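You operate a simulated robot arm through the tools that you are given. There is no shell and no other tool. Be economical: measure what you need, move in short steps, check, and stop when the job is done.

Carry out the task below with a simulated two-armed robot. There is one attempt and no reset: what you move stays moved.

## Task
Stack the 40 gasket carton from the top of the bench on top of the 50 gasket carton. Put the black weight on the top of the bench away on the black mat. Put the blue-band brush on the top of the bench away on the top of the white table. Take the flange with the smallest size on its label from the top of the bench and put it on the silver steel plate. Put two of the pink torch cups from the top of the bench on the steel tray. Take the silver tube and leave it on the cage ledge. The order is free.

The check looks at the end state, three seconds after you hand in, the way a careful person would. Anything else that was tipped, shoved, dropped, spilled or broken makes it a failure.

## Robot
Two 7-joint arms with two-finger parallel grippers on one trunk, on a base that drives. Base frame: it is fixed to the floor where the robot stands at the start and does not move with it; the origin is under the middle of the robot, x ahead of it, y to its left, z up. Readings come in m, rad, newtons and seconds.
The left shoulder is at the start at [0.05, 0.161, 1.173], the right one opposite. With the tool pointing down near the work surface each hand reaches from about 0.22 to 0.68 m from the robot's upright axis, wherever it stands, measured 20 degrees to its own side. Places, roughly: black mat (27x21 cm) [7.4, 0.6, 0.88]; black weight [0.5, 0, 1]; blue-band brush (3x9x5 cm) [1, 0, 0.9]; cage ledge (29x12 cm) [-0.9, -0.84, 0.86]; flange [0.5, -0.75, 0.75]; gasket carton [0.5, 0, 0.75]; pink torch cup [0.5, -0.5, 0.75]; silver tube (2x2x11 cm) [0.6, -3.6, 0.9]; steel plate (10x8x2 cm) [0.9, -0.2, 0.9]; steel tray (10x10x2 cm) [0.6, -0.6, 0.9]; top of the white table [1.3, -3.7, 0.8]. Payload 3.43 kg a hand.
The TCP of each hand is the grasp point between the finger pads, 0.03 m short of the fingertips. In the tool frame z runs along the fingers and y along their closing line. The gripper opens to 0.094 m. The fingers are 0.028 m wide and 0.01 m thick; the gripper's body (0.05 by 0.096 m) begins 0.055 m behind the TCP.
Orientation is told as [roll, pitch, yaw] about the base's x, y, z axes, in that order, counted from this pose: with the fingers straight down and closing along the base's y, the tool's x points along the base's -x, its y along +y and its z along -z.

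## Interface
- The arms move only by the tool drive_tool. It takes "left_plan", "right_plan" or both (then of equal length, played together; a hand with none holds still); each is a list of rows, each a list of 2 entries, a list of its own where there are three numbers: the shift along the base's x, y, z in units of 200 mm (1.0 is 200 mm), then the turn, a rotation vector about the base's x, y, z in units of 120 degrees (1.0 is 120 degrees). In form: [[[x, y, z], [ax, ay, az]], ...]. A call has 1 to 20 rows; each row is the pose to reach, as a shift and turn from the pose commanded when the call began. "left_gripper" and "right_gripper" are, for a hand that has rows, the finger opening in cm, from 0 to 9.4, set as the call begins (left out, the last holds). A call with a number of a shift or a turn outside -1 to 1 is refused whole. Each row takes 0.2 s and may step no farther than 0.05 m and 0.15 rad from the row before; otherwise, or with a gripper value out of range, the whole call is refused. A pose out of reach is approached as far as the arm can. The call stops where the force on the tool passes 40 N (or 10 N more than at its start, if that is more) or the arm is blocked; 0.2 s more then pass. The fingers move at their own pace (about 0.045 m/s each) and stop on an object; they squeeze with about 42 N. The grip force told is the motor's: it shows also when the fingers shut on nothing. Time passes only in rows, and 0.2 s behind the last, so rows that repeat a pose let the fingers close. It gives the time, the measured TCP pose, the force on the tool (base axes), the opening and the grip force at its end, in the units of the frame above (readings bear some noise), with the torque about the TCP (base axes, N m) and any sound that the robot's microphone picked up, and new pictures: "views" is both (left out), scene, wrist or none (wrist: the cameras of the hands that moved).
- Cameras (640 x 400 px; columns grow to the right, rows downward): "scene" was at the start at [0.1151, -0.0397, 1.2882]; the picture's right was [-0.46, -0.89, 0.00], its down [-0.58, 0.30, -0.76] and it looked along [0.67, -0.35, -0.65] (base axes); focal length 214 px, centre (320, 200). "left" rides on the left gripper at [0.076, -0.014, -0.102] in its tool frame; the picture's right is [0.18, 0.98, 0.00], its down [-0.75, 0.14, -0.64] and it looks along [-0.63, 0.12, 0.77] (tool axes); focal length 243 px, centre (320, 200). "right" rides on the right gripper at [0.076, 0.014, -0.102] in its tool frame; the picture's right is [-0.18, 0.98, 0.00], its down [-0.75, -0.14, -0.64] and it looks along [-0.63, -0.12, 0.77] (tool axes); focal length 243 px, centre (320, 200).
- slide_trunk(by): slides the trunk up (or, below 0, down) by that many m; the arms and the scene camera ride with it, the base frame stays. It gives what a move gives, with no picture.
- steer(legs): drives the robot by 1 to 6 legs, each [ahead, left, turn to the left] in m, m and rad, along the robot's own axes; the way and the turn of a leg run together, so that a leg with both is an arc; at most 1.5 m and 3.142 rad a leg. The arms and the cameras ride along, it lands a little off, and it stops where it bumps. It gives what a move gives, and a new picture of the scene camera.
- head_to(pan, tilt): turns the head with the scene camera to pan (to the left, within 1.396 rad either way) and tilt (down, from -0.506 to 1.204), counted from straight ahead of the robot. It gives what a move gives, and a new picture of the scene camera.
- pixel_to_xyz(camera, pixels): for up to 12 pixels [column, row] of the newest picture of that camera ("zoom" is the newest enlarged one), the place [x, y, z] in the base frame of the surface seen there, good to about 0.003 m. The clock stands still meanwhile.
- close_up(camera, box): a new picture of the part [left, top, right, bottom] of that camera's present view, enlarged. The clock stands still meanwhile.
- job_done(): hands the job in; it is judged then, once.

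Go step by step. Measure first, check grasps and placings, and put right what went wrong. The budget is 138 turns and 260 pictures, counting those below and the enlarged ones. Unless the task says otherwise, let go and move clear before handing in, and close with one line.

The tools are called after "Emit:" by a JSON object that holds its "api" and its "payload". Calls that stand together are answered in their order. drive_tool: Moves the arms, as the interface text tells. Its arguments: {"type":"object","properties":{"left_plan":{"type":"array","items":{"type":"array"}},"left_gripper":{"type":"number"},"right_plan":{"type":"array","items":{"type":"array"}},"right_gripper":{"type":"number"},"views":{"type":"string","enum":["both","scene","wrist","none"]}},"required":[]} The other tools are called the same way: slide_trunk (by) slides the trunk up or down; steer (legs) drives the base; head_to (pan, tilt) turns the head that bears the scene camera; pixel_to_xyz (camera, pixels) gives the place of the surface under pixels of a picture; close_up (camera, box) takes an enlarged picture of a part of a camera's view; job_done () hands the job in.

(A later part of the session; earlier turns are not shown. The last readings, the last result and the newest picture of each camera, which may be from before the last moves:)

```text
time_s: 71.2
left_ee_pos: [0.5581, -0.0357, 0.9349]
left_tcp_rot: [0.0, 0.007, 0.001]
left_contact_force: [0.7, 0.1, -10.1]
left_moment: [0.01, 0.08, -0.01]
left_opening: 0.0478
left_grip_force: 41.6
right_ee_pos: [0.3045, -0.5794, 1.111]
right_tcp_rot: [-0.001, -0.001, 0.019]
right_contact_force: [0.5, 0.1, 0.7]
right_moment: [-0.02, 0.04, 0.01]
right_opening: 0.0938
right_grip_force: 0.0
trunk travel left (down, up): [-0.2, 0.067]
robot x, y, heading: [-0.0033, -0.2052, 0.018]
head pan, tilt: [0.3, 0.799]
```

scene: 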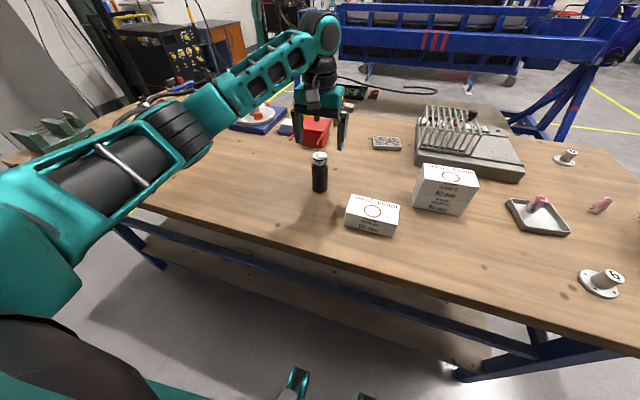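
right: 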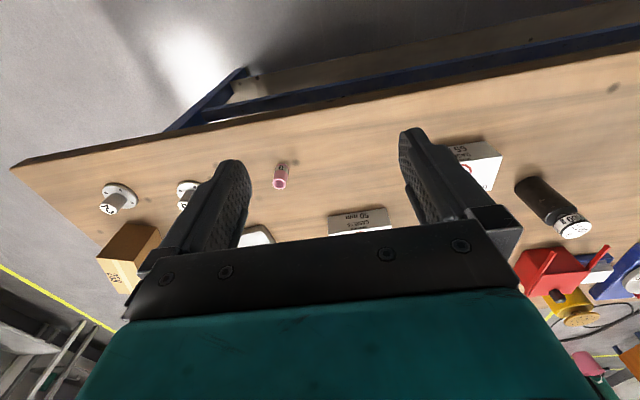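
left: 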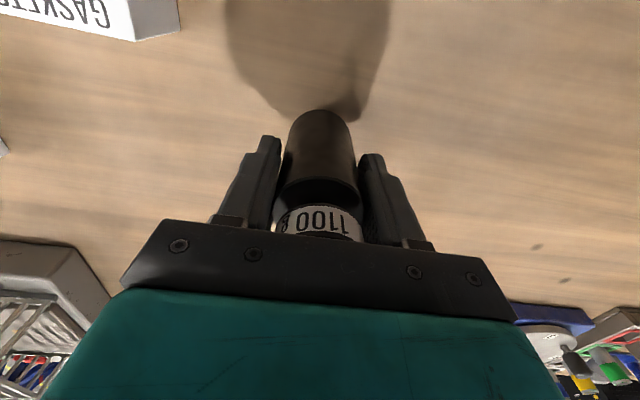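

The weight is held (−10 N). I'll raise and tuck it, and look to the right for the way around the bench.

Emit:
{"api": "drive_tool", "payload": {"left_plan": [[[0, 0, 0.2], [0, 0, 0]], [[-0.1, 0, 0.4], [0, 0, 0]], [[-0.25, 0, 0.6], [0, 0, 0]], [[-0.4, 0, 0.8], [0, 0, 0]], [[-0.6, 0, 0.9], [0, 0, 0]], [[-0.7, 0, 1], [0, 0, 0]]], "views": "none"}}

Emit:
{"api": "head_to", "payload": {"pan": -1.3, "tilt": 0.3}}

```text
time_s: 72.6
left_ee_pos: [0.4142, -0.0334, 1.136]
left_tcp_rot: [-0.001, 0.005, 0.002]
left_contact_force: [0.3, 0.5, -11.0]
left_moment: [0.0, 0.05, 0.01]
left_opening: 0.0476
left_grip_force: 42.1
right_ee_pos: [0.3039, -0.5797, 1.1119]
right_tcp_rot: [-0.002, 0.0, 0.019]
right_contact_force: [-0.4, 0.0, -0.2]
right_moment: [0.02, 0.04, 0.01]
right_opening: 0.0939
right_grip_force: 0.1
trunk travel left (down, up): [-0.2, 0.067]
robot x, y, heading: [0.0006, -0.2043, 0.018]
head pan, tilt: [0.3, 0.799]
```

```text
time_s: 74.3
left_ee_pos: [0.4164, -0.0341, 1.1357]
left_tcp_rot: [0.0, 0.004, 0.001]
left_contact_force: [-0.4, 0.2, -10.9]
left_moment: [-0.01, 0.06, -0.01]
left_opening: 0.0474
left_grip_force: 41.8
right_ee_pos: [0.3039, -0.5785, 1.1115]
right_tcp_rot: [0.0, 0.001, 0.02]
right_contact_force: [-0.3, 0.6, 0.4]
right_moment: [-0.02, 0.02, 0.0]
right_opening: 0.0939
right_grip_force: 0.1
trunk travel left (down, up): [-0.2, 0.067]
robot x, y, heading: [-0.0004, -0.2051, 0.012]
head pan, tilt: [-1.3, 0.3]
```

scene: 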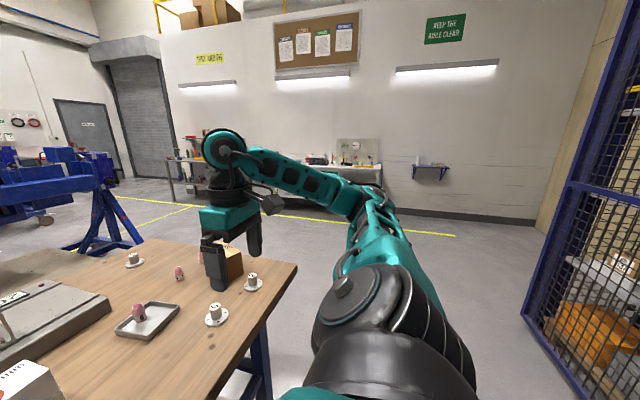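

The floor to the right is open. I'll drive right past the bench end, then forward, then turn left to face +y along the bench.

Emit:
{"api": "steer", "payload": {"legs": [[0, -1.22, 0], [0.45, 0, 0], [0, 0, 1.555]]}}

Emit:
{"api": "head_to", "payload": {"pan": -0.1, "tilt": 0.8}}

```text
time_s: 91.6
left_ee_pos: [0.3034, -1.0186, 1.1362]
left_tcp_rot: [-0.001, 0.003, 1.57]
left_contact_force: [-0.4, -0.4, -10.2]
left_moment: [-0.03, -0.03, -0.01]
left_opening: 0.0468
left_grip_force: 42.3
right_ee_pos: [0.8482, -1.1313, 1.1106]
right_tcp_rot: [-0.001, -0.001, 1.586]
right_contact_force: [-0.3, -0.2, -0.2]
right_moment: [0.0, 0.01, -0.04]
right_opening: 0.094
right_grip_force: 0.1
trunk travel left (down, up): [-0.2, 0.067]
robot x, y, heading: [0.4726, -1.4378, 1.584]
head pan, tilt: [-1.3, 0.3]
```

scene: 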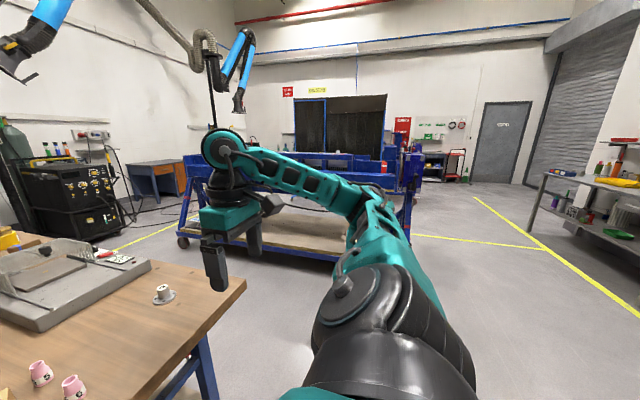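

```text
time_s: 93.0
left_ee_pos: [0.3042, -1.0201, 1.1361]
left_tcp_rot: [0.0, 0.005, 1.571]
left_contact_force: [0.1, 0.4, -10.6]
left_moment: [-0.11, -0.01, -0.01]
left_opening: 0.047
left_grip_force: 42.1
right_ee_pos: [0.8485, -1.1324, 1.1106]
right_tcp_rot: [0.001, 0.0, 1.586]
right_contact_force: [-0.1, 0.5, -0.4]
right_moment: [-0.01, 0.01, 0.04]
right_opening: 0.0939
right_grip_force: 0.0
trunk travel left (down, up): [-0.2, 0.067]
robot x, y, heading: [0.4739, -1.437, 1.587]
head pan, tilt: [-0.099, 0.799]
```

scene: 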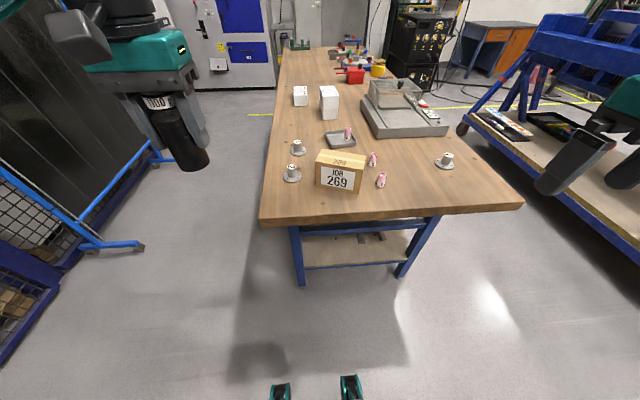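

I now see the bench end. Cups 5 (373,160) and 6 (381,180) are close, and the blue frame is on the right. I'll measure the aisle and the cups.

Emit:
{"api": "pixel_to_xyz", "payload": {"camera": "scene", "pixels": [[381, 185], [380, 176], [373, 162], [349, 130], [341, 140], [463, 130], [500, 185], [545, 200], [521, 206], [262, 222], [440, 100], [400, 275]]}}

Emit:
{"api": "close_up", "payload": {"camera": "scene", "box": [270, 110, 430, 210]}}

```text
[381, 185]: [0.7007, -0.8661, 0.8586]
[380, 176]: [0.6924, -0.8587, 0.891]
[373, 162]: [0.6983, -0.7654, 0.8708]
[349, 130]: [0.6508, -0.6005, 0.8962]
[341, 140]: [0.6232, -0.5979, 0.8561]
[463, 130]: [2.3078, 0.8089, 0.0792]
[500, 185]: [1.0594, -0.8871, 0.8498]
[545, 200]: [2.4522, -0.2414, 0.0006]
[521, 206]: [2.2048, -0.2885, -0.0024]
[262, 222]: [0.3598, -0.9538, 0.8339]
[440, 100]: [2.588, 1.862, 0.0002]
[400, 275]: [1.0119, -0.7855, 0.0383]
```

```text
4.00 times, centred on (350, 160) of scene
```

zoom: 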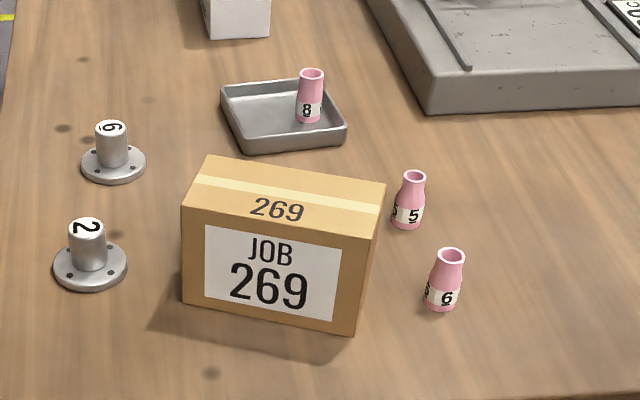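

The aisle behind the bench is wide, so that's fine. I'll take cup 6 (0.706,−0.854) since it's nearest, and drive forward 0.2 to the bench end.

Emit:
{"api": "steer", "payload": {"legs": [[0.205, 0, -0.015]]}}

Emit:
{"api": "drive_tool", "payload": {"right_plan": [[[0, 0, 0], [0, 0, 0.068]], [[0, 0, 0], [0, 0, 0.136]], [[0, 0, 0], [0, 0, 0.204]], [[0, 0, 0], [0, 0, 0.272]], [[0, 0, 0], [0, 0, 0.34]], [[0, 0, 0], [0, 0, 0.408]], [[0, 0, 0], [0, 0, 0.476]], [[0, 0, 0], [0, 0, 0.544]], [[0, 0, 0], [0, 0, 0.612]], [[0, 0, 0], [0, 0, 0.68]], [[0, 0, 0], [0, 0, 0.743]], [[0, 0, 0], [0, 0, 0.743]]], "right_gripper": 5, "views": "both"}}

```text
time_s: 94.6
left_ee_pos: [0.3075, -0.8107, 1.1369]
left_tcp_rot: [0.001, 0.005, 1.553]
left_contact_force: [-0.1, -0.2, -12.2]
left_moment: [-0.02, 0.02, 0.03]
left_opening: 0.0469
left_grip_force: 41.8
right_ee_pos: [0.8514, -0.9312, 1.1115]
right_tcp_rot: [0.001, 0.0, 1.573]
right_contact_force: [-0.4, 0.6, -0.2]
right_moment: [-0.02, -0.01, 0.0]
right_opening: 0.0939
right_grip_force: 0.0
trunk travel left (down, up): [-0.2, 0.067]
robot x, y, heading: [0.4727, -1.2326, 1.573]
head pan, tilt: [-0.099, 0.799]
```

scene: 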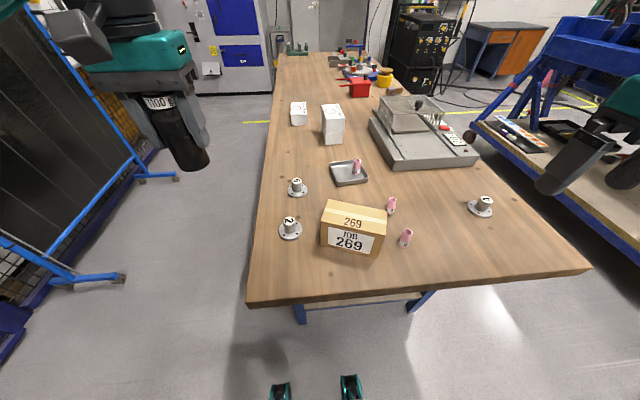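

```text
time_s: 97.2
left_ee_pos: [0.3083, -0.8119, 1.1364]
left_tcp_rot: [0.0, 0.004, 1.556]
left_contact_force: [0.1, -0.5, -11.1]
left_moment: [-0.02, 0.0, -0.01]
left_opening: 0.0469
left_grip_force: 42.3
right_ee_pos: [0.6758, -1.0078, 1.122]
right_tcp_rot: [0.003, -0.001, 3.129]
right_contact_force: [-0.5, -0.8, 0.4]
right_moment: [0.01, 0.01, -0.02]
right_opening: 0.0497
right_grip_force: 0.1
right hand out of reach, approached as far as the arm can: row 4, 5, 6, 7, 8, 9, 10, 11, 12
trunk travel left (down, up): [-0.2, 0.067]
robot x, y, heading: [0.4719, -1.2329, 1.57]
head pan, tilt: [-0.099, 0.799]
```

scene: 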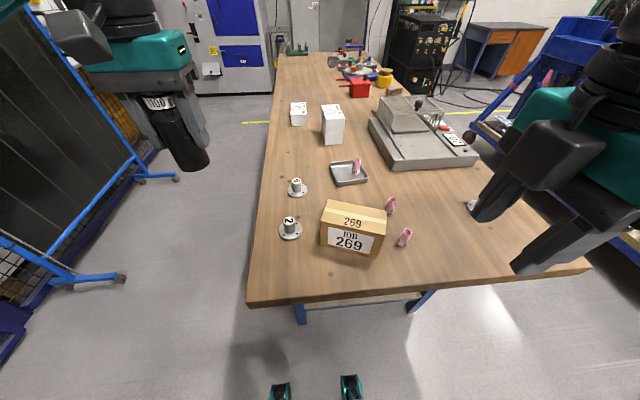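
right: 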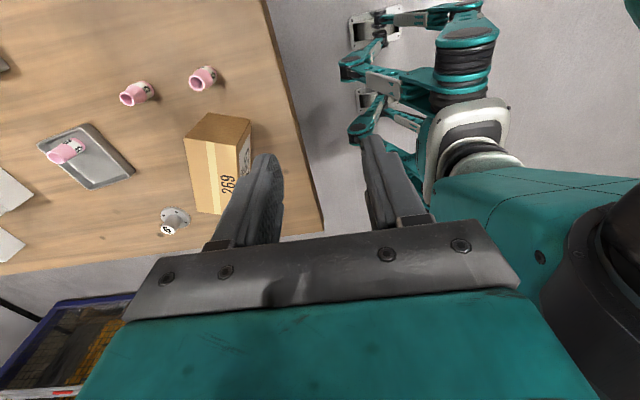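

The wrist shifted inward during the turn but reached yaw 3.13. I'll move outward to above cup 6 and see whether the pose becomes reachable.

Emit:
{"api": "drive_tool", "payload": {"right_plan": [[[0.04, 0.2, 0], [0, 0, 0]], [[0.08, 0.4, 0], [0, 0, 0]], [[0.12, 0.6, -0.1], [0, 0, 0]], [[0.15, 0.77, -0.25], [0, 0, 0]], [[0.15, 0.77, -0.45], [0, 0, 0]], [[0.15, 0.77, -0.65], [0, 0, 0]], [[0.15, 0.77, -0.8], [0, 0, 0]], [[0.15, 0.77, -0.8], [0, 0, 0]]], "views": "both"}}

```text
time_s: 99.0
left_ee_pos: [0.3084, -0.8113, 1.1363]
left_tcp_rot: [-0.001, 0.004, 1.556]
left_contact_force: [0.6, -0.6, -10.9]
left_moment: [-0.04, -0.02, -0.04]
left_opening: 0.047
left_grip_force: 42.0
right_ee_pos: [0.5998, -0.9533, 1.0273]
right_tcp_rot: [0.003, -0.003, 3.119]
right_contact_force: [0.0, 0.0, 0.2]
right_moment: [0.01, 0.01, 0.0]
right_opening: 0.05
right_grip_force: 0.1
right hand out of reach, approached as far as the arm can: row 1, 2, 3, 4, 5, 6, 7, 8
trunk travel left (down, up): [-0.2, 0.067]
robot x, y, heading: [0.4716, -1.2291, 1.569]
head pan, tilt: [-0.099, 0.799]
```

scene: 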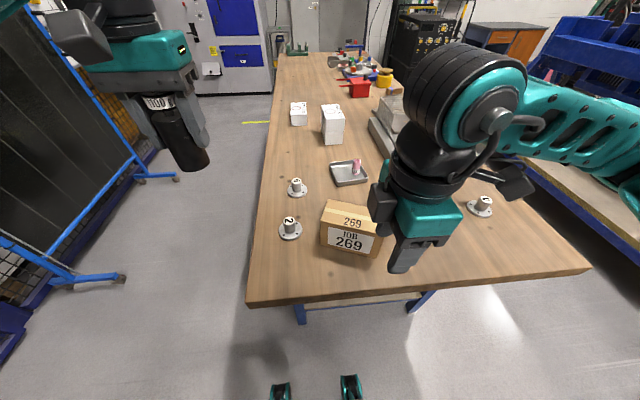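
right: 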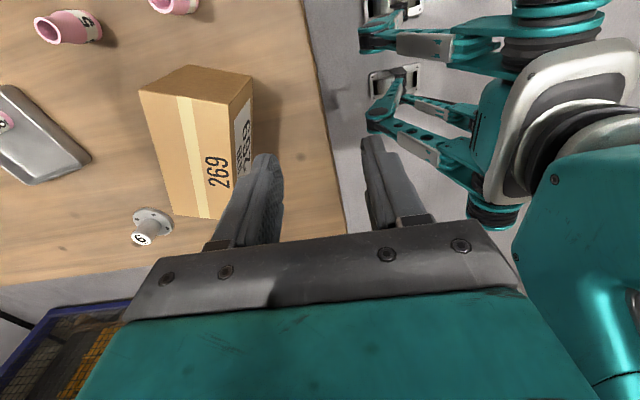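

The +90° branch hits the wrist limit. I'll unwind back and, meanwhile, measure the box extent to see if I can close along x next to it.

Emit:
{"api": "pixel_to_xyz", "payload": {"camera": "right", "pixels": [[141, 92], [190, 67], [250, 76], [236, 108], [175, 215], [253, 120], [66, 28], [90, 30]]}}

Emit:
{"api": "drive_tool", "payload": {"right_plan": [[[0, 0, 0.1], [0, 0, -0.068]], [[0.05, 0, 0.2], [0, 0, -0.136]], [[0.1, 0, 0.3], [0, 0, -0.204]], [[0.15, 0, 0.3], [0, 0, -0.272]], [[0.2, 0, 0.3], [0, 0, -0.34]], [[0.25, 0, 0.3], [0, 0, -0.408]], [[0.3, 0, 0.3], [0, 0, -0.476]], [[0.35, 0, 0.3], [0, 0, -0.544]], [[0.4, 0, 0.3], [0, 0, -0.612]], [[0.45, 0, 0.3], [0, 0, -0.68]], [[0.5, 0, 0.3], [0, 0, -0.74]], [[0.5, 0, 0.3], [0, 0, -0.74]]], "views": "wrist"}}

```text
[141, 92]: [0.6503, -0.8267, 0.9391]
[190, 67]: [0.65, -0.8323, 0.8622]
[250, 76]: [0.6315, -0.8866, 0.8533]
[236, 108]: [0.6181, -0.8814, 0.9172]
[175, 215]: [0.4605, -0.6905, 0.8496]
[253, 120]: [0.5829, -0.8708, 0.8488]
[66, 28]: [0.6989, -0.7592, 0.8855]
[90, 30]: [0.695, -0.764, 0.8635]
```

```text
time_s: 101.6
left_ee_pos: [0.3076, -0.8114, 1.1358]
left_tcp_rot: [0.0, 0.005, 1.555]
left_contact_force: [0.3, 0.0, -10.9]
left_moment: [-0.02, -0.01, -0.04]
left_opening: 0.0471
left_grip_force: 42.3
right_ee_pos: [0.7026, -0.9562, 1.0849]
right_tcp_rot: [-0.001, 0.001, 1.578]
right_contact_force: [0.5, 0.8, 0.6]
right_moment: [0.02, -0.02, 0.01]
right_opening: 0.0501
right_grip_force: 0.1
trunk travel left (down, up): [-0.2, 0.067]
robot x, y, heading: [0.4736, -1.2299, 1.568]
head pan, tilt: [-0.099, 0.799]
```

right: 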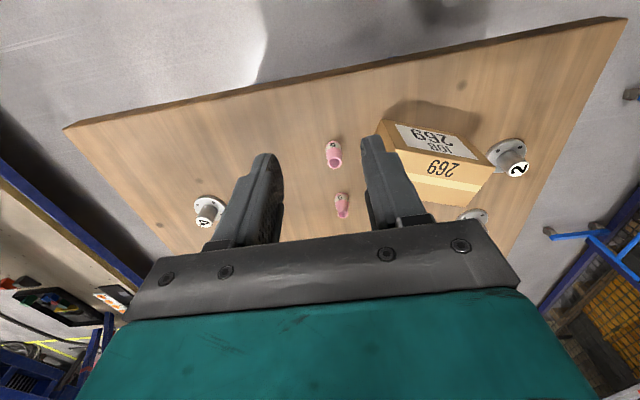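

Good pose again at yaw 1.578. The box's right face ends at x≈0.65, so with a slight +0.3 rad turn the hand clears it over cup 6. I'll go to just above.

Emit:
{"api": "drive_tool", "payload": {"right_plan": [[[0, 0.15, 0], [0, 0, 0.04]], [[0, 0.3, 0], [0, 0, 0.08]], [[0.01, 0.45, -0.1], [0, 0, 0.12]], [[0.017, 0.51, -0.3], [0, 0, 0.143]], [[0.017, 0.51, -0.5], [0, 0, 0.143]], [[0.017, 0.51, -0.65], [0, 0, 0.143]], [[0.017, 0.51, -0.65], [0, 0, 0.143]]], "views": "both"}}

```text
time_s: 103.2
left_ee_pos: [0.3084, -0.8117, 1.1356]
left_tcp_rot: [0.001, 0.004, 1.556]
left_contact_force: [0.6, 0.8, -10.4]
left_moment: [-0.04, 0.01, -0.02]
left_opening: 0.0467
left_grip_force: 41.7
right_ee_pos: [0.7053, -0.8553, 0.9548]
right_tcp_rot: [0.001, 0.001, 1.88]
right_contact_force: [-0.7, 0.2, -0.6]
right_moment: [0.01, -0.03, 0.03]
right_opening: 0.05
right_grip_force: 0.2
trunk travel left (down, up): [-0.2, 0.067]
robot x, y, heading: [0.4755, -1.2352, 1.574]
head pan, tilt: [-0.099, 0.799]
```

scene: 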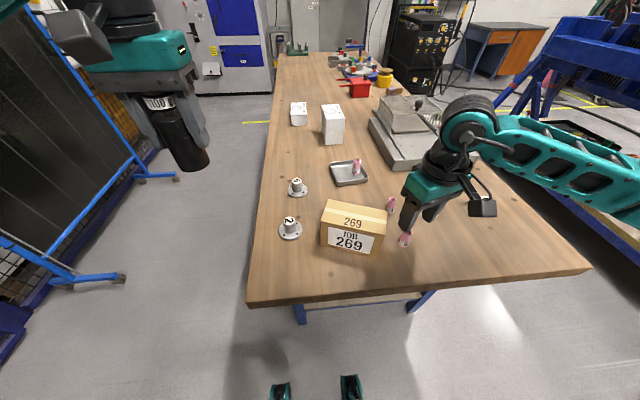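
right: 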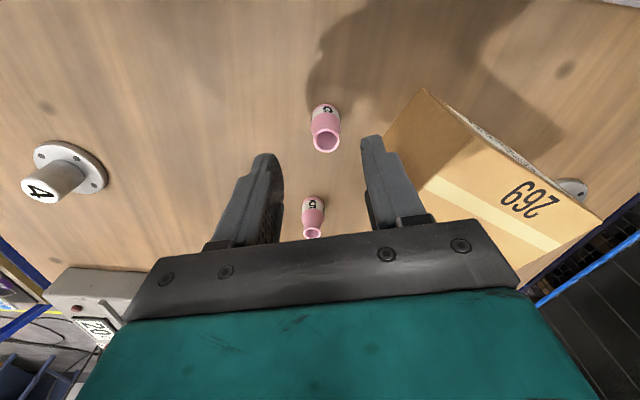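

Cup 6 is under the fingers at (325,128), about 4 mm off in x. I'll correct and descend to z 0.889, then close.

Emit:
{"api": "drive_tool", "payload": {"right_plan": [[[-0.018, -0.005, -0.1], [0, 0, 0]], [[-0.018, -0.005, -0.2], [0, 0, 0]], [[-0.018, -0.005, -0.33], [0, 0, 0]], [[-0.018, -0.005, -0.33], [0, 0, 0]]], "views": "wrist"}}

Emit:
{"api": "drive_tool", "payload": {"right_plan": [[[0, 0, 0], [0, 0, 0]], [[0, 0, 0], [0, 0, 0]], [[0, 0, 0], [0, 0, 0]], [[0, 0, 0], [0, 0, 0]], [[0, 0, 0], [0, 0, 0]], [[0, 0, 0], [0, 0, 0]], [[0, 0, 0.05], [0, 0, 0]], [[0, 0, 0.1], [0, 0, 0]]], "right_gripper": 1, "views": "wrist"}}

```text
time_s: 104.2
left_ee_pos: [0.3083, -0.8123, 1.1364]
left_tcp_rot: [0.0, 0.005, 1.556]
left_contact_force: [-0.2, -0.6, -10.7]
left_moment: [-0.02, -0.01, 0.02]
left_opening: 0.0469
left_grip_force: 42.2
right_ee_pos: [0.7028, -0.8568, 0.8893]
right_tcp_rot: [-0.001, 0.0, 1.879]
right_contact_force: [0.2, -0.3, -1.2]
right_moment: [-0.01, 0.02, -0.05]
right_opening: 0.0501
right_grip_force: 0.1
trunk travel left (down, up): [-0.2, 0.067]
robot x, y, heading: [0.4725, -1.2304, 1.568]
head pan, tilt: [-0.099, 0.799]
```

right: 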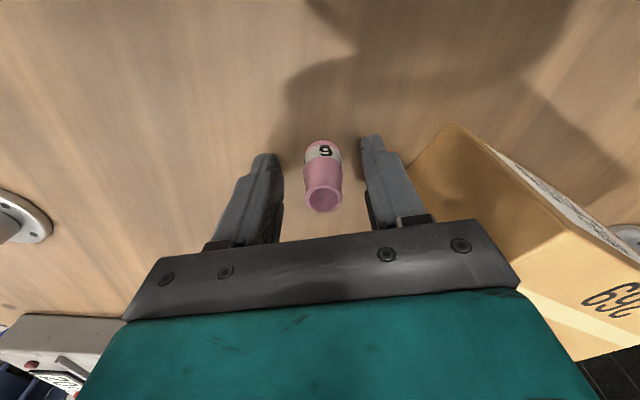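

```text
time_s: 106.0
left_ee_pos: [0.3083, -0.8114, 1.1362]
left_tcp_rot: [0.0, 0.005, 1.555]
left_contact_force: [-0.2, -0.4, -11.1]
left_moment: [-0.03, 0.01, 0.03]
left_opening: 0.0467
left_grip_force: 42.0
right_ee_pos: [0.7026, -0.8547, 0.9074]
right_tcp_rot: [0.0, 0.0, 1.88]
right_contact_force: [-0.1, 0.7, 0.6]
right_moment: [0.01, -0.01, 0.02]
right_opening: 0.0223
right_grip_force: 42.0
trunk travel left (down, up): [-0.2, 0.067]
robot x, y, heading: [0.4711, -1.2321, 1.567]
head pan, tilt: [-0.099, 0.799]
```

right: 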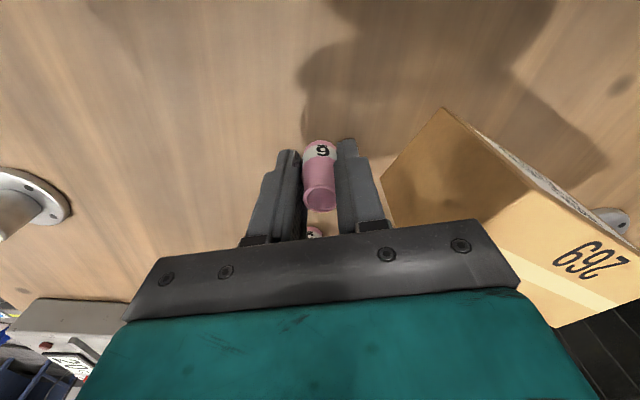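

Cup 6 is held (0.022). I'll lift it clear of everything, then lower the trunk 0.09 m to gain reach margin toward the tray.

Emit:
{"api": "drive_tool", "payload": {"right_plan": [[[0, 0, 0.2], [0, 0, -0.04]], [[0, 0, 0.4], [0, 0, -0.08]], [[0, 0, 0.6], [0, 0, -0.12]], [[0, 0, 0.8], [0, 0, -0.14]], [[0, 0, 0.9], [0, 0, -0.14]]], "views": "none"}}

Emit:
{"api": "slide_trunk", "payload": {"by": -0.09}}

Emit:
{"api": "drive_tool", "payload": {"right_plan": [[[-0.1, 0.2, 0], [0, 0, 0]], [[-0.2, 0.4, 0], [0, 0, 0]], [[-0.3, 0.6, 0], [0, 0, 0]], [[-0.4, 0.8, 0], [0, 0, 0]], [[-0.45, 0.95, 0], [0, 0, 0]], [[-0.45, 0.95, 0], [0, 0, 0]]], "views": "both"}}

```text
time_s: 107.2
left_ee_pos: [0.3089, -0.8111, 1.1362]
left_tcp_rot: [0.0, 0.005, 1.555]
left_contact_force: [-0.8, 0.4, -10.8]
left_moment: [0.02, 0.01, 0.01]
left_opening: 0.0468
left_grip_force: 41.8
right_ee_pos: [0.7053, -0.8545, 1.0881]
right_tcp_rot: [0.0, 0.001, 1.584]
right_contact_force: [-0.6, 0.3, -0.8]
right_moment: [0.04, 0.0, -0.02]
right_opening: 0.0219
right_grip_force: 42.0
trunk travel left (down, up): [-0.2, 0.067]
robot x, y, heading: [0.4734, -1.2289, 1.575]
head pan, tilt: [-0.099, 0.799]
```

```text
time_s: 108.4
left_ee_pos: [0.3086, -0.8111, 1.0451]
left_tcp_rot: [0.001, 0.006, 1.555]
left_contact_force: [0.5, 0.0, -11.0]
left_moment: [0.01, 0.0, 0.01]
left_opening: 0.0466
left_grip_force: 42.0
right_ee_pos: [0.7043, -0.8555, 0.9972]
right_tcp_rot: [-0.002, 0.0, 1.585]
right_contact_force: [0.0, 0.3, -0.6]
right_moment: [0.02, 0.0, 0.01]
right_opening: 0.022
right_grip_force: 42.0
trunk travel left (down, up): [-0.11, 0.157]
robot x, y, heading: [0.4761, -1.2286, 1.57]
head pan, tilt: [-0.099, 0.799]
```

```text
time_s: 109.8
left_ee_pos: [0.3078, -0.8117, 1.0461]
left_tcp_rot: [-0.001, 0.007, 1.557]
left_contact_force: [-0.1, -0.7, -10.4]
left_moment: [-0.03, 0.02, 0.04]
left_opening: 0.0464
left_grip_force: 42.3
right_ee_pos: [0.6102, -0.664, 1.0002]
right_tcp_rot: [0.002, -0.002, 1.587]
right_contact_force: [-0.4, -0.7, -0.6]
right_moment: [0.01, 0.01, 0.02]
right_opening: 0.0221
right_grip_force: 42.4
trunk travel left (down, up): [-0.11, 0.157]
robot x, y, heading: [0.4739, -1.2306, 1.571]
head pan, tilt: [-0.099, 0.799]
```

scene: 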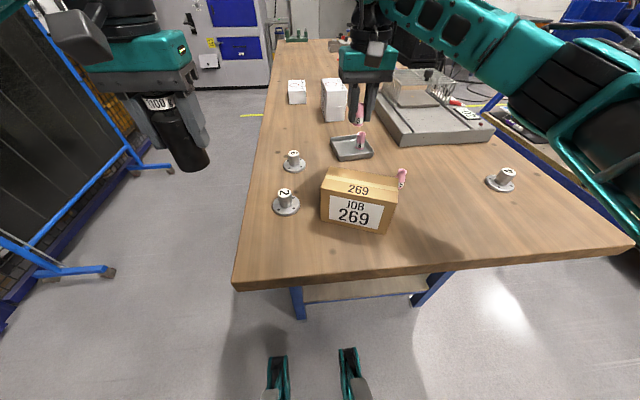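
right: 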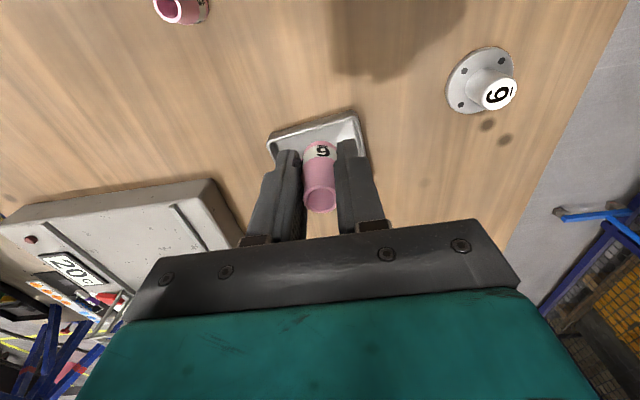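

The tray leaves little room for fingers below the rim, so I'll set cup 6 down on clear bench at (0.61,−0.70) and regrip it 1 cm higher, which keeps the tips above the rim.

Emit:
{"api": "drive_tool", "payload": {"right_plan": [[[0, -0.18, -0.1], [0, 0, 0]], [[0, -0.18, -0.25], [0, 0, 0]], [[0, -0.18, -0.4], [0, 0, 0]], [[0, -0.18, -0.5], [0, 0, 0]], [[0, -0.18, -0.545], [0, 0, 0]], [[0, -0.18, -0.557], [0, 0, 0]], [[0, -0.18, -0.557], [0, 0, 0]]], "views": "wrist"}}

Emit:
{"api": "drive_tool", "payload": {"right_plan": [[[0, 0, 0], [0, 0, 0]], [[0, 0, 0], [0, 0, 0]], [[0, 0, 0], [0, 0, 0]], [[0, 0, 0.03], [0, 0, 0]], [[0, 0, 0.058], [0, 0, 0]], [[0, 0, 0.058], [0, 0, 0]]], "right_gripper": 4, "views": "wrist"}}

```text
time_s: 111.4
left_ee_pos: [0.3091, -0.813, 1.0472]
left_tcp_rot: [0.0, 0.004, 1.556]
left_contact_force: [0.2, -0.4, -11.4]
left_moment: [-0.04, 0.05, -0.03]
left_opening: 0.0464
left_grip_force: 42.0
right_ee_pos: [0.614, -0.7022, 0.8891]
right_tcp_rot: [0.0, -0.003, 1.584]
right_contact_force: [1.5, 1.7, 4.3]
right_moment: [0.03, 0.0, 0.02]
right_opening: 0.0222
right_grip_force: 41.7
trunk travel left (down, up): [-0.11, 0.157]
robot x, y, heading: [0.4724, -1.2319, 1.573]
head pan, tilt: [-0.099, 0.799]
```

right: 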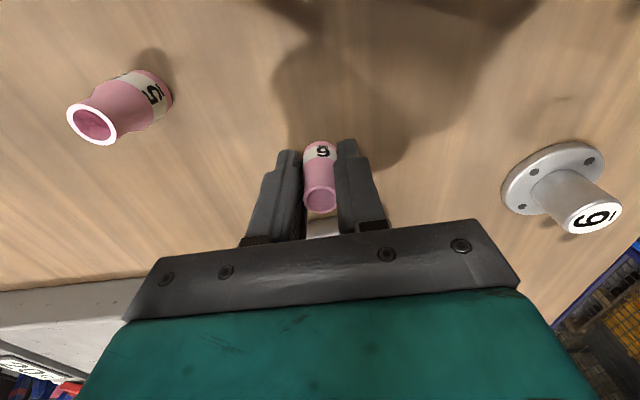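

```text
time_s: 112.8
left_ee_pos: [0.308, -0.811, 1.0455]
left_tcp_rot: [0.001, 0.005, 1.554]
left_contact_force: [0.1, 0.6, -10.8]
left_moment: [-0.04, 0.0, 0.01]
left_opening: 0.0463
left_grip_force: 42.1
right_ee_pos: [0.6128, -0.7008, 0.8989]
right_tcp_rot: [-0.001, 0.001, 1.583]
right_contact_force: [0.2, -0.4, -0.1]
right_moment: [0.01, 0.02, 0.01]
right_opening: 0.0399
right_grip_force: 0.1
trunk travel left (down, up): [-0.11, 0.157]
robot x, y, heading: [0.4738, -1.2331, 1.572]
head pan, tilt: [-0.099, 0.799]
```

right: 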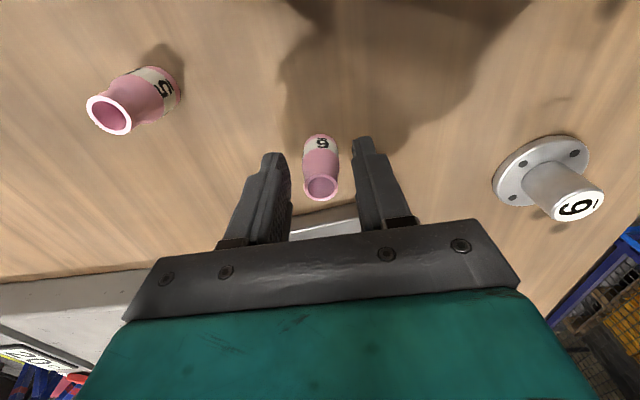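

The regrip height is set and the cup stands. I'll close, lift, and move over the tray at (0.601,−0.612).

Emit:
{"api": "drive_tool", "payload": {"right_plan": [[[0, 0, 0], [0, 0, 0]], [[0, 0, 0], [0, 0, 0]], [[0, 0, 0], [0, 0, 0]], [[0, 0, 0], [0, 0, 0]], [[0, 0, 0], [0, 0, 0]], [[0, 0, 0.05], [0, 0, 0]], [[0, 0, 0.2], [0, 0, 0]], [[0, 0, 0.3], [0, 0, 0]], [[-0.03, 0.2, 0.3], [0, 0, 0]], [[-0.055, 0.4, 0.3], [0, 0, 0]], [[-0.055, 0.445, 0.25], [0, 0, 0]], [[-0.055, 0.445, 0.25], [0, 0, 0]]], "right_gripper": 1, "views": "both"}}

Emit:
{"api": "close_up", "payload": {"camera": "scene", "box": [300, 90, 420, 170]}}

```text
time_s: 115.4
left_ee_pos: [0.3067, -0.812, 1.0455]
left_tcp_rot: [0.0, 0.004, 1.556]
left_contact_force: [-0.8, 1.2, -11.4]
left_moment: [0.0, 0.02, 0.0]
left_opening: 0.0464
left_grip_force: 42.2
right_ee_pos: [0.6027, -0.6125, 0.9489]
right_tcp_rot: [0.0, 0.002, 1.585]
right_contact_force: [0.1, -0.5, -0.3]
right_moment: [-0.02, 0.0, -0.01]
right_opening: 0.0222
right_grip_force: 42.3
trunk travel left (down, up): [-0.11, 0.157]
robot x, y, heading: [0.4734, -1.2295, 1.573]
head pan, tilt: [-0.099, 0.799]
```

scene: 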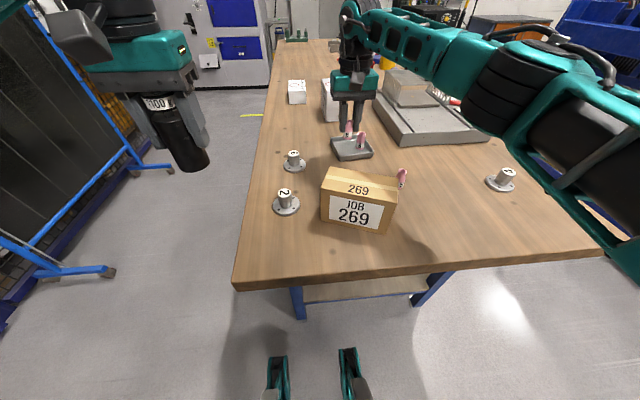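
right: 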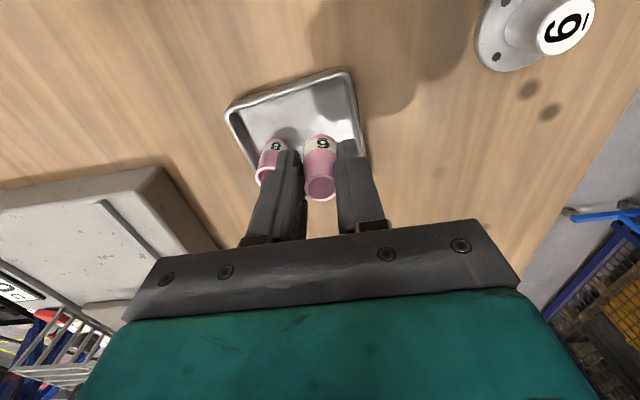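

```text
5.00 times, centred on (360, 130) of scene
```

zoom: 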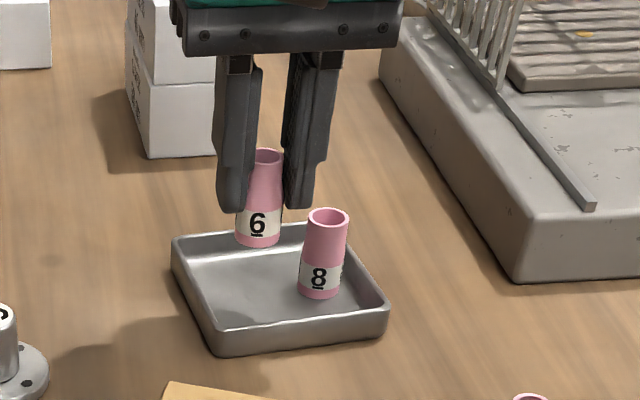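

Cup 6 is above the tray. I'll check cup 8's exact spot before lowering, since the left finger passes next to it.

Emit:
{"api": "pixel_to_xyz", "payload": {"camera": "zoom", "pixels": [[320, 290], [303, 270], [343, 265], [325, 230], [258, 235], [180, 240], [215, 350], [382, 305], [260, 270]]}}

```text
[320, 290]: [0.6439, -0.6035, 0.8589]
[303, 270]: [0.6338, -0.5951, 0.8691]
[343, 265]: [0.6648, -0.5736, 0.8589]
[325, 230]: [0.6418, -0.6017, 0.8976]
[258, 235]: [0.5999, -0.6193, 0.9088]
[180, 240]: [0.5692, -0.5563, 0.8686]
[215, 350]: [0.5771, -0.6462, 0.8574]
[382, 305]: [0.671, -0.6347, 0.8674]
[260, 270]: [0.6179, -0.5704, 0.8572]
```

Cup 8 is at (0.645,−0.591), so there's about 9 mm of finger clearance. I'll lower cup 6 to the tray floor.

Emit:
{"api": "drive_tool", "payload": {"right_plan": [[[0.008, 0, -0.1], [0, 0, 0]], [[0.008, 0, -0.17], [0, 0, 0]], [[0.008, 0, -0.205], [0, 0, 0]], [[0.008, 0, -0.218], [0, 0, 0]], [[0.008, 0, -0.224], [0, 0, 0]], [[0.008, 0, -0.224], [0, 0, 0]]], "views": "wrist"}}

Emit:
{"api": "close_up", "payload": {"camera": "scene", "box": [300, 90, 420, 170]}}

```text
time_s: 116.8
left_ee_pos: [0.3084, -0.8117, 1.0456]
left_tcp_rot: [-0.001, 0.004, 1.554]
left_contact_force: [0.6, -0.4, -10.5]
left_moment: [-0.02, 0.0, 0.02]
left_opening: 0.0463
left_grip_force: 41.6
right_ee_pos: [0.6069, -0.6131, 0.904]
right_tcp_rot: [0.001, -0.002, 1.585]
right_contact_force: [0.6, -0.6, 4.0]
right_moment: [-0.05, -0.03, -0.02]
right_opening: 0.0222
right_grip_force: 42.1
trunk travel left (down, up): [-0.11, 0.157]
robot x, y, heading: [0.4733, -1.2333, 1.572]
head pan, tilt: [-0.099, 0.799]
```

right: 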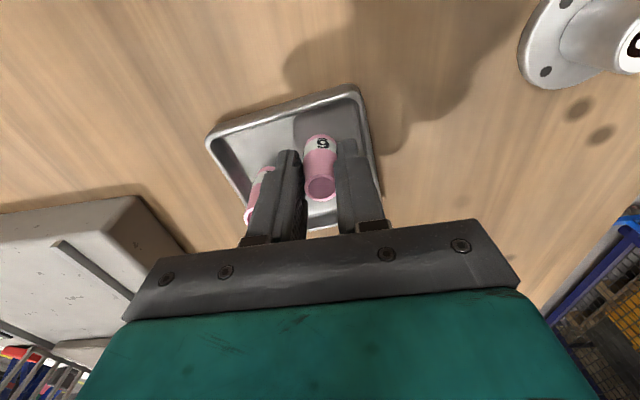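

```text
5.00 times, centred on (360, 130) of scene
```

zoom: 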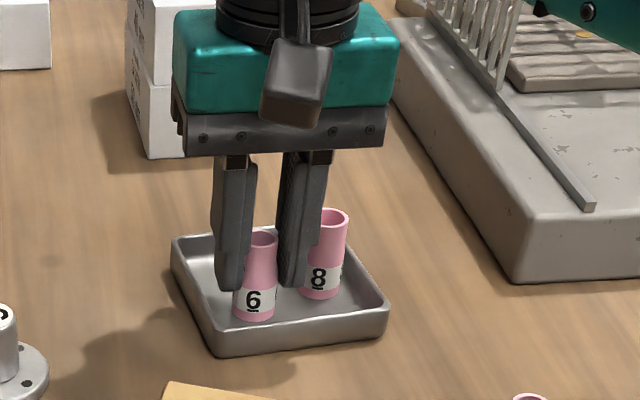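

It's on the floor (4 N contact). I'll open just to 3 cm and rise straight up.

Emit:
{"api": "drive_tool", "payload": {"right_plan": [[[0, 0, 0], [0, 0, 0]], [[0, 0, 0], [0, 0, 0]], [[0, 0, 0.05], [0, 0, 0]], [[0, 0, 0.15], [0, 0, 0]], [[0, 0, 0.3], [0, 0, 0]], [[0, 0, 0.5], [0, 0, 0]], [[0, -0.15, 0.6], [0, 0, 0]]], "right_gripper": 3, "views": "none"}}

Emit:
{"api": "close_up", "payload": {"camera": "scene", "box": [250, 90, 430, 230]}}

```text
time_s: 118.4
left_ee_pos: [0.308, -0.8113, 1.0459]
left_tcp_rot: [-0.001, 0.004, 1.556]
left_contact_force: [0.7, -0.1, -10.6]
left_moment: [0.0, 0.03, -0.01]
left_opening: 0.0463
left_grip_force: 42.1
right_ee_pos: [0.6044, -0.6461, 1.0229]
right_tcp_rot: [0.002, -0.002, 1.584]
right_contact_force: [0.2, 0.5, 0.0]
right_moment: [0.0, -0.01, 0.01]
right_opening: 0.0302
right_grip_force: 0.1
trunk travel left (down, up): [-0.11, 0.157]
robot x, y, heading: [0.4734, -1.2316, 1.58]
head pan, tilt: [-0.099, 0.799]
```

```text
2.86 times, centred on (340, 160) of scene
```

zoom: 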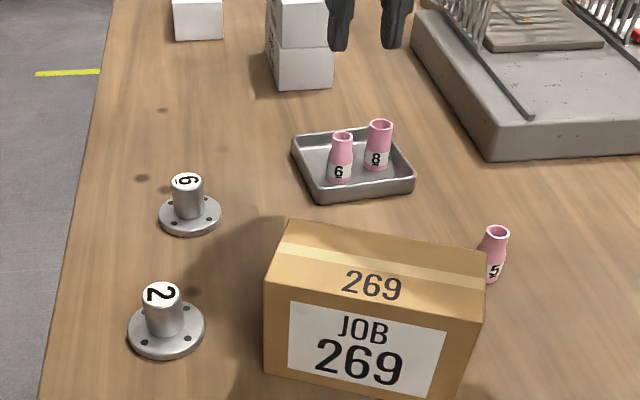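

Both cups stand in the tray. Next is flange 2, whose post I'll measure now.

Emit:
{"api": "pixel_to_xyz", "payload": {"camera": "zoom", "pixels": [[160, 294], [165, 325], [147, 318], [182, 312], [135, 335], [200, 328], [168, 357], [160, 305], [270, 290], [285, 235]]}}

```text
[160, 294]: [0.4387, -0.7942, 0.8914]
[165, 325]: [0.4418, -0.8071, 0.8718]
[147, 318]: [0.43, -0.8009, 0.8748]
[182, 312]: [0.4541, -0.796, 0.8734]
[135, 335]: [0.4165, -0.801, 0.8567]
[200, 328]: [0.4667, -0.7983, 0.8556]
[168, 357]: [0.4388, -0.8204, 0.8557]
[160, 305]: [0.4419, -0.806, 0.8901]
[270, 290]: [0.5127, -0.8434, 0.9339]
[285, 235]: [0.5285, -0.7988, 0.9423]
```

The flange 2 post is at (0.441,−0.795) with its top at 0.891. I'll shift the left hand (weight) away to the left while moving the right hand over the flange.

Emit:
{"api": "drive_tool", "payload": {"left_plan": [[[-0.1, 0, 0.05], [0, 0, 0]], [[-0.2, 0, 0.1], [0, 0, 0]], [[-0.3, 0, 0.15], [0, 0, 0]], [[-0.4, 0, 0.2], [0, 0, 0]], [[-0.5, 0, 0.25], [0, 0, 0]], [[-0.5, 0, 0.25], [0, 0, 0]], [[-0.5, 0, 0.25], [0, 0, 0]], [[-0.5, 0, 0.25], [0, 0, 0]]], "right_plan": [[[0, 0, 0], [0, 0, 0]], [[-0.16, -0.15, 0], [0, 0, 0]], [[-0.32, -0.3, 0], [0, 0, 0]], [[-0.48, -0.45, 0], [0, 0, 0]], [[-0.64, -0.6, 0], [0, 0, 0]], [[-0.815, -0.745, 0], [0, 0, 0]], [[-0.815, -0.745, -0.2], [0, 0, 0]], [[-0.815, -0.745, -0.3], [0, 0, 0]]], "right_gripper": 5, "views": "both"}}

```text
time_s: 120.2
left_ee_pos: [0.2056, -0.8114, 1.0959]
left_tcp_rot: [0.001, 0.005, 1.556]
left_contact_force: [0.3, -0.1, -10.8]
left_moment: [-0.02, 0.01, 0.01]
left_opening: 0.0462
left_grip_force: 42.2
right_ee_pos: [0.4426, -0.7922, 0.9638]
right_tcp_rot: [0.001, -0.001, 1.585]
right_contact_force: [-0.2, 0.4, -0.4]
right_moment: [-0.01, 0.02, 0.03]
right_opening: 0.0502
right_grip_force: 0.0
trunk travel left (down, up): [-0.11, 0.157]
robot x, y, heading: [0.4737, -1.2326, 1.569]
head pan, tilt: [-0.099, 0.799]
```

scene: 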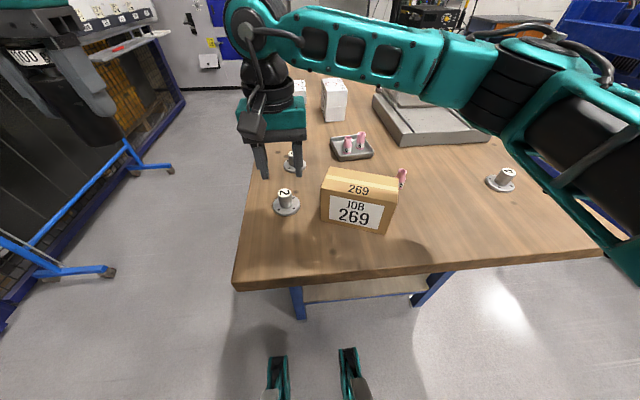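
right: 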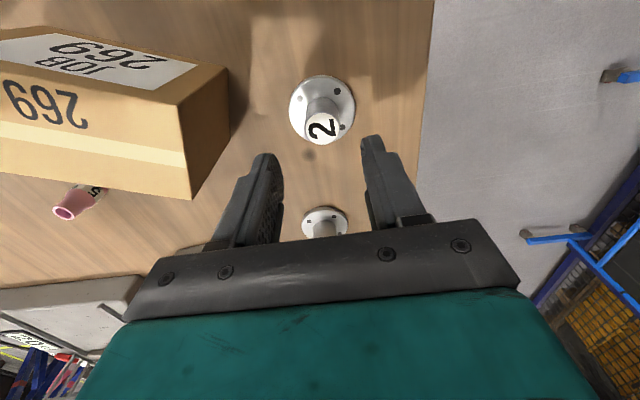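
left: 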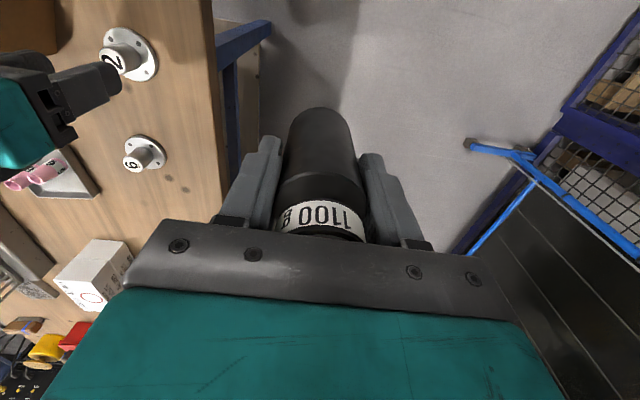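

The flange post at (323,128) is aligned. I'll descend to z 0.891 and close.

Emit:
{"api": "drive_tool", "payload": {"right_plan": [[[-0.008, -0.005, -0.12], [0, 0, 0]], [[-0.008, -0.005, -0.25], [0, 0, 0]], [[-0.008, -0.005, -0.364], [0, 0, 0]], [[-0.008, -0.005, -0.364], [0, 0, 0]]], "views": "none"}}

Emit:
{"api": "drive_tool", "payload": {"right_plan": [[[0, 0, 0], [0, 0, 0]], [[0, 0, 0], [0, 0, 0]], [[0, 0, 0], [0, 0, 0]], [[0, 0, 0], [0, 0, 0]], [[0, 0, 0], [0, 0, 0]], [[0, 0, 0], [0, 0, 0]], [[0, 0, 0.05], [0, 0, 0]], [[0, 0, 0.15], [0, 0, 0]]], "right_gripper": 1, "views": "wrist"}}

```text
time_s: 121.2
left_ee_pos: [0.2065, -0.8095, 1.0956]
left_tcp_rot: [0.0, 0.004, 1.556]
left_contact_force: [0.6, 0.0, -11.0]
left_moment: [-0.03, -0.01, 0.0]
left_opening: 0.0461
left_grip_force: 41.7
right_ee_pos: [0.4409, -0.7934, 0.8912]
right_tcp_rot: [0.001, 0.0, 1.584]
right_contact_force: [0.4, -0.3, 0.9]
right_moment: [0.0, -0.04, -0.03]
right_opening: 0.0501
right_grip_force: 0.0
trunk travel left (down, up): [-0.11, 0.157]
robot x, y, heading: [0.4703, -1.2335, 1.57]
head pan, tilt: [-0.099, 0.799]
```

```text
time_s: 123.0
left_ee_pos: [0.2062, -0.8112, 1.0971]
left_tcp_rot: [0.0, 0.007, 1.554]
left_contact_force: [-0.1, -0.4, -11.1]
left_moment: [0.01, 0.0, 0.0]
left_opening: 0.046
left_grip_force: 41.7
right_ee_pos: [0.4405, -0.7936, 0.9191]
right_tcp_rot: [0.001, -0.001, 1.585]
right_contact_force: [-0.4, -0.2, -1.6]
right_moment: [0.0, 0.03, -0.03]
right_opening: 0.0261
right_grip_force: 41.8
trunk travel left (down, up): [-0.11, 0.157]
robot x, y, heading: [0.4766, -1.2298, 1.571]
head pan, tilt: [-0.099, 0.799]
```

right: 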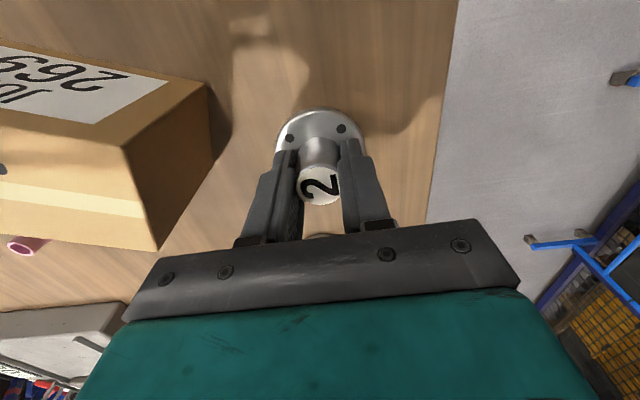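

Flange 2 is held. I'll lift it, raise the trunk back, and look to the right for the far-side aisle.

Emit:
{"api": "drive_tool", "payload": {"right_plan": [[[0.0, 0, 0.2], [0, 0, 0]], [[0.05, -0.1, 0.4], [0, 0, 0]], [[0.2, -0.2, 0.5], [0, 0, 0]], [[0.4, -0.3, 0.5], [0, 0, 0]], [[0.6, -0.3, 0.5], [0, 0, 0]], [[0.8, -0.3, 0.5], [0, 0, 0]]], "views": "none"}}

Emit:
{"api": "slide_trunk", "payload": {"by": 0.09}}

Emit:
{"api": "head_to", "payload": {"pan": -0.8, "tilt": 0.45}}

```text
time_s: 124.4
left_ee_pos: [0.2071, -0.8099, 1.0965]
left_tcp_rot: [0.0, 0.006, 1.554]
left_contact_force: [1.2, -0.2, -11.4]
left_moment: [0.0, -0.01, 0.0]
left_opening: 0.046
left_grip_force: 42.3
right_ee_pos: [0.6028, -0.8561, 1.0235]
right_tcp_rot: [-0.001, 0.0, 1.586]
right_contact_force: [-0.8, 0.3, -1.2]
right_moment: [0.01, 0.04, 0.0]
right_opening: 0.026
right_grip_force: 41.9
trunk travel left (down, up): [-0.11, 0.157]
robot x, y, heading: [0.4742, -1.2297, 1.569]
head pan, tilt: [-0.099, 0.799]
```

```text
time_s: 125.7
left_ee_pos: [0.2057, -0.8089, 1.1862]
left_tcp_rot: [0.0, 0.007, 1.553]
left_contact_force: [0.0, 0.0, -10.5]
left_moment: [-0.02, -0.01, 0.0]
left_opening: 0.046
left_grip_force: 41.9
right_ee_pos: [0.6012, -0.8554, 1.1131]
right_tcp_rot: [-0.002, -0.001, 1.584]
right_contact_force: [-0.6, 0.2, -0.6]
right_moment: [-0.04, -0.01, -0.01]
right_opening: 0.0262
right_grip_force: 42.2
trunk travel left (down, up): [-0.2, 0.067]
robot x, y, heading: [0.4744, -1.2278, 1.571]
head pan, tilt: [-0.099, 0.799]
```

```text
time_s: 126.8
left_ee_pos: [0.207, -0.8089, 1.185]
left_tcp_rot: [0.0, 0.005, 1.556]
left_contact_force: [0.4, -0.9, -11.0]
left_moment: [-0.02, -0.06, -0.01]
left_opening: 0.0459
left_grip_force: 42.5
right_ee_pos: [0.6018, -0.8557, 1.1141]
right_tcp_rot: [-0.001, -0.001, 1.585]
right_contact_force: [0.0, -0.8, -1.3]
right_moment: [0.02, 0.01, 0.02]
right_opening: 0.0262
right_grip_force: 42.0
trunk travel left (down, up): [-0.2, 0.067]
robot x, y, heading: [0.4755, -1.2291, 1.568]
head pan, tilt: [-0.799, 0.45]
```

scene: 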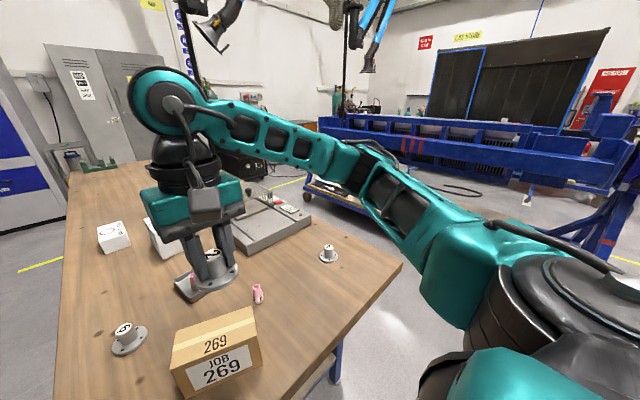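

Emit:
{"api": "pixel_to_xyz", "payload": {"camera": "scene", "pixels": [[310, 185], [345, 205], [400, 130], [560, 140], [600, 240], [605, 215], [460, 190], [400, 270], [330, 130], [590, 175]]}}

```text
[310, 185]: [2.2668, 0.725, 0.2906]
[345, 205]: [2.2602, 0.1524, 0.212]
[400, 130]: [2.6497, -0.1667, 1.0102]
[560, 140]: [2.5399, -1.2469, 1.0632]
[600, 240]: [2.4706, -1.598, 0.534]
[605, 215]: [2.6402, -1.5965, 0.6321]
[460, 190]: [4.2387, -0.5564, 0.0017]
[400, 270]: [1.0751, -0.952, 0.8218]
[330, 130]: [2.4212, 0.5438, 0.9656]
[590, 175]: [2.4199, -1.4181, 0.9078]
```

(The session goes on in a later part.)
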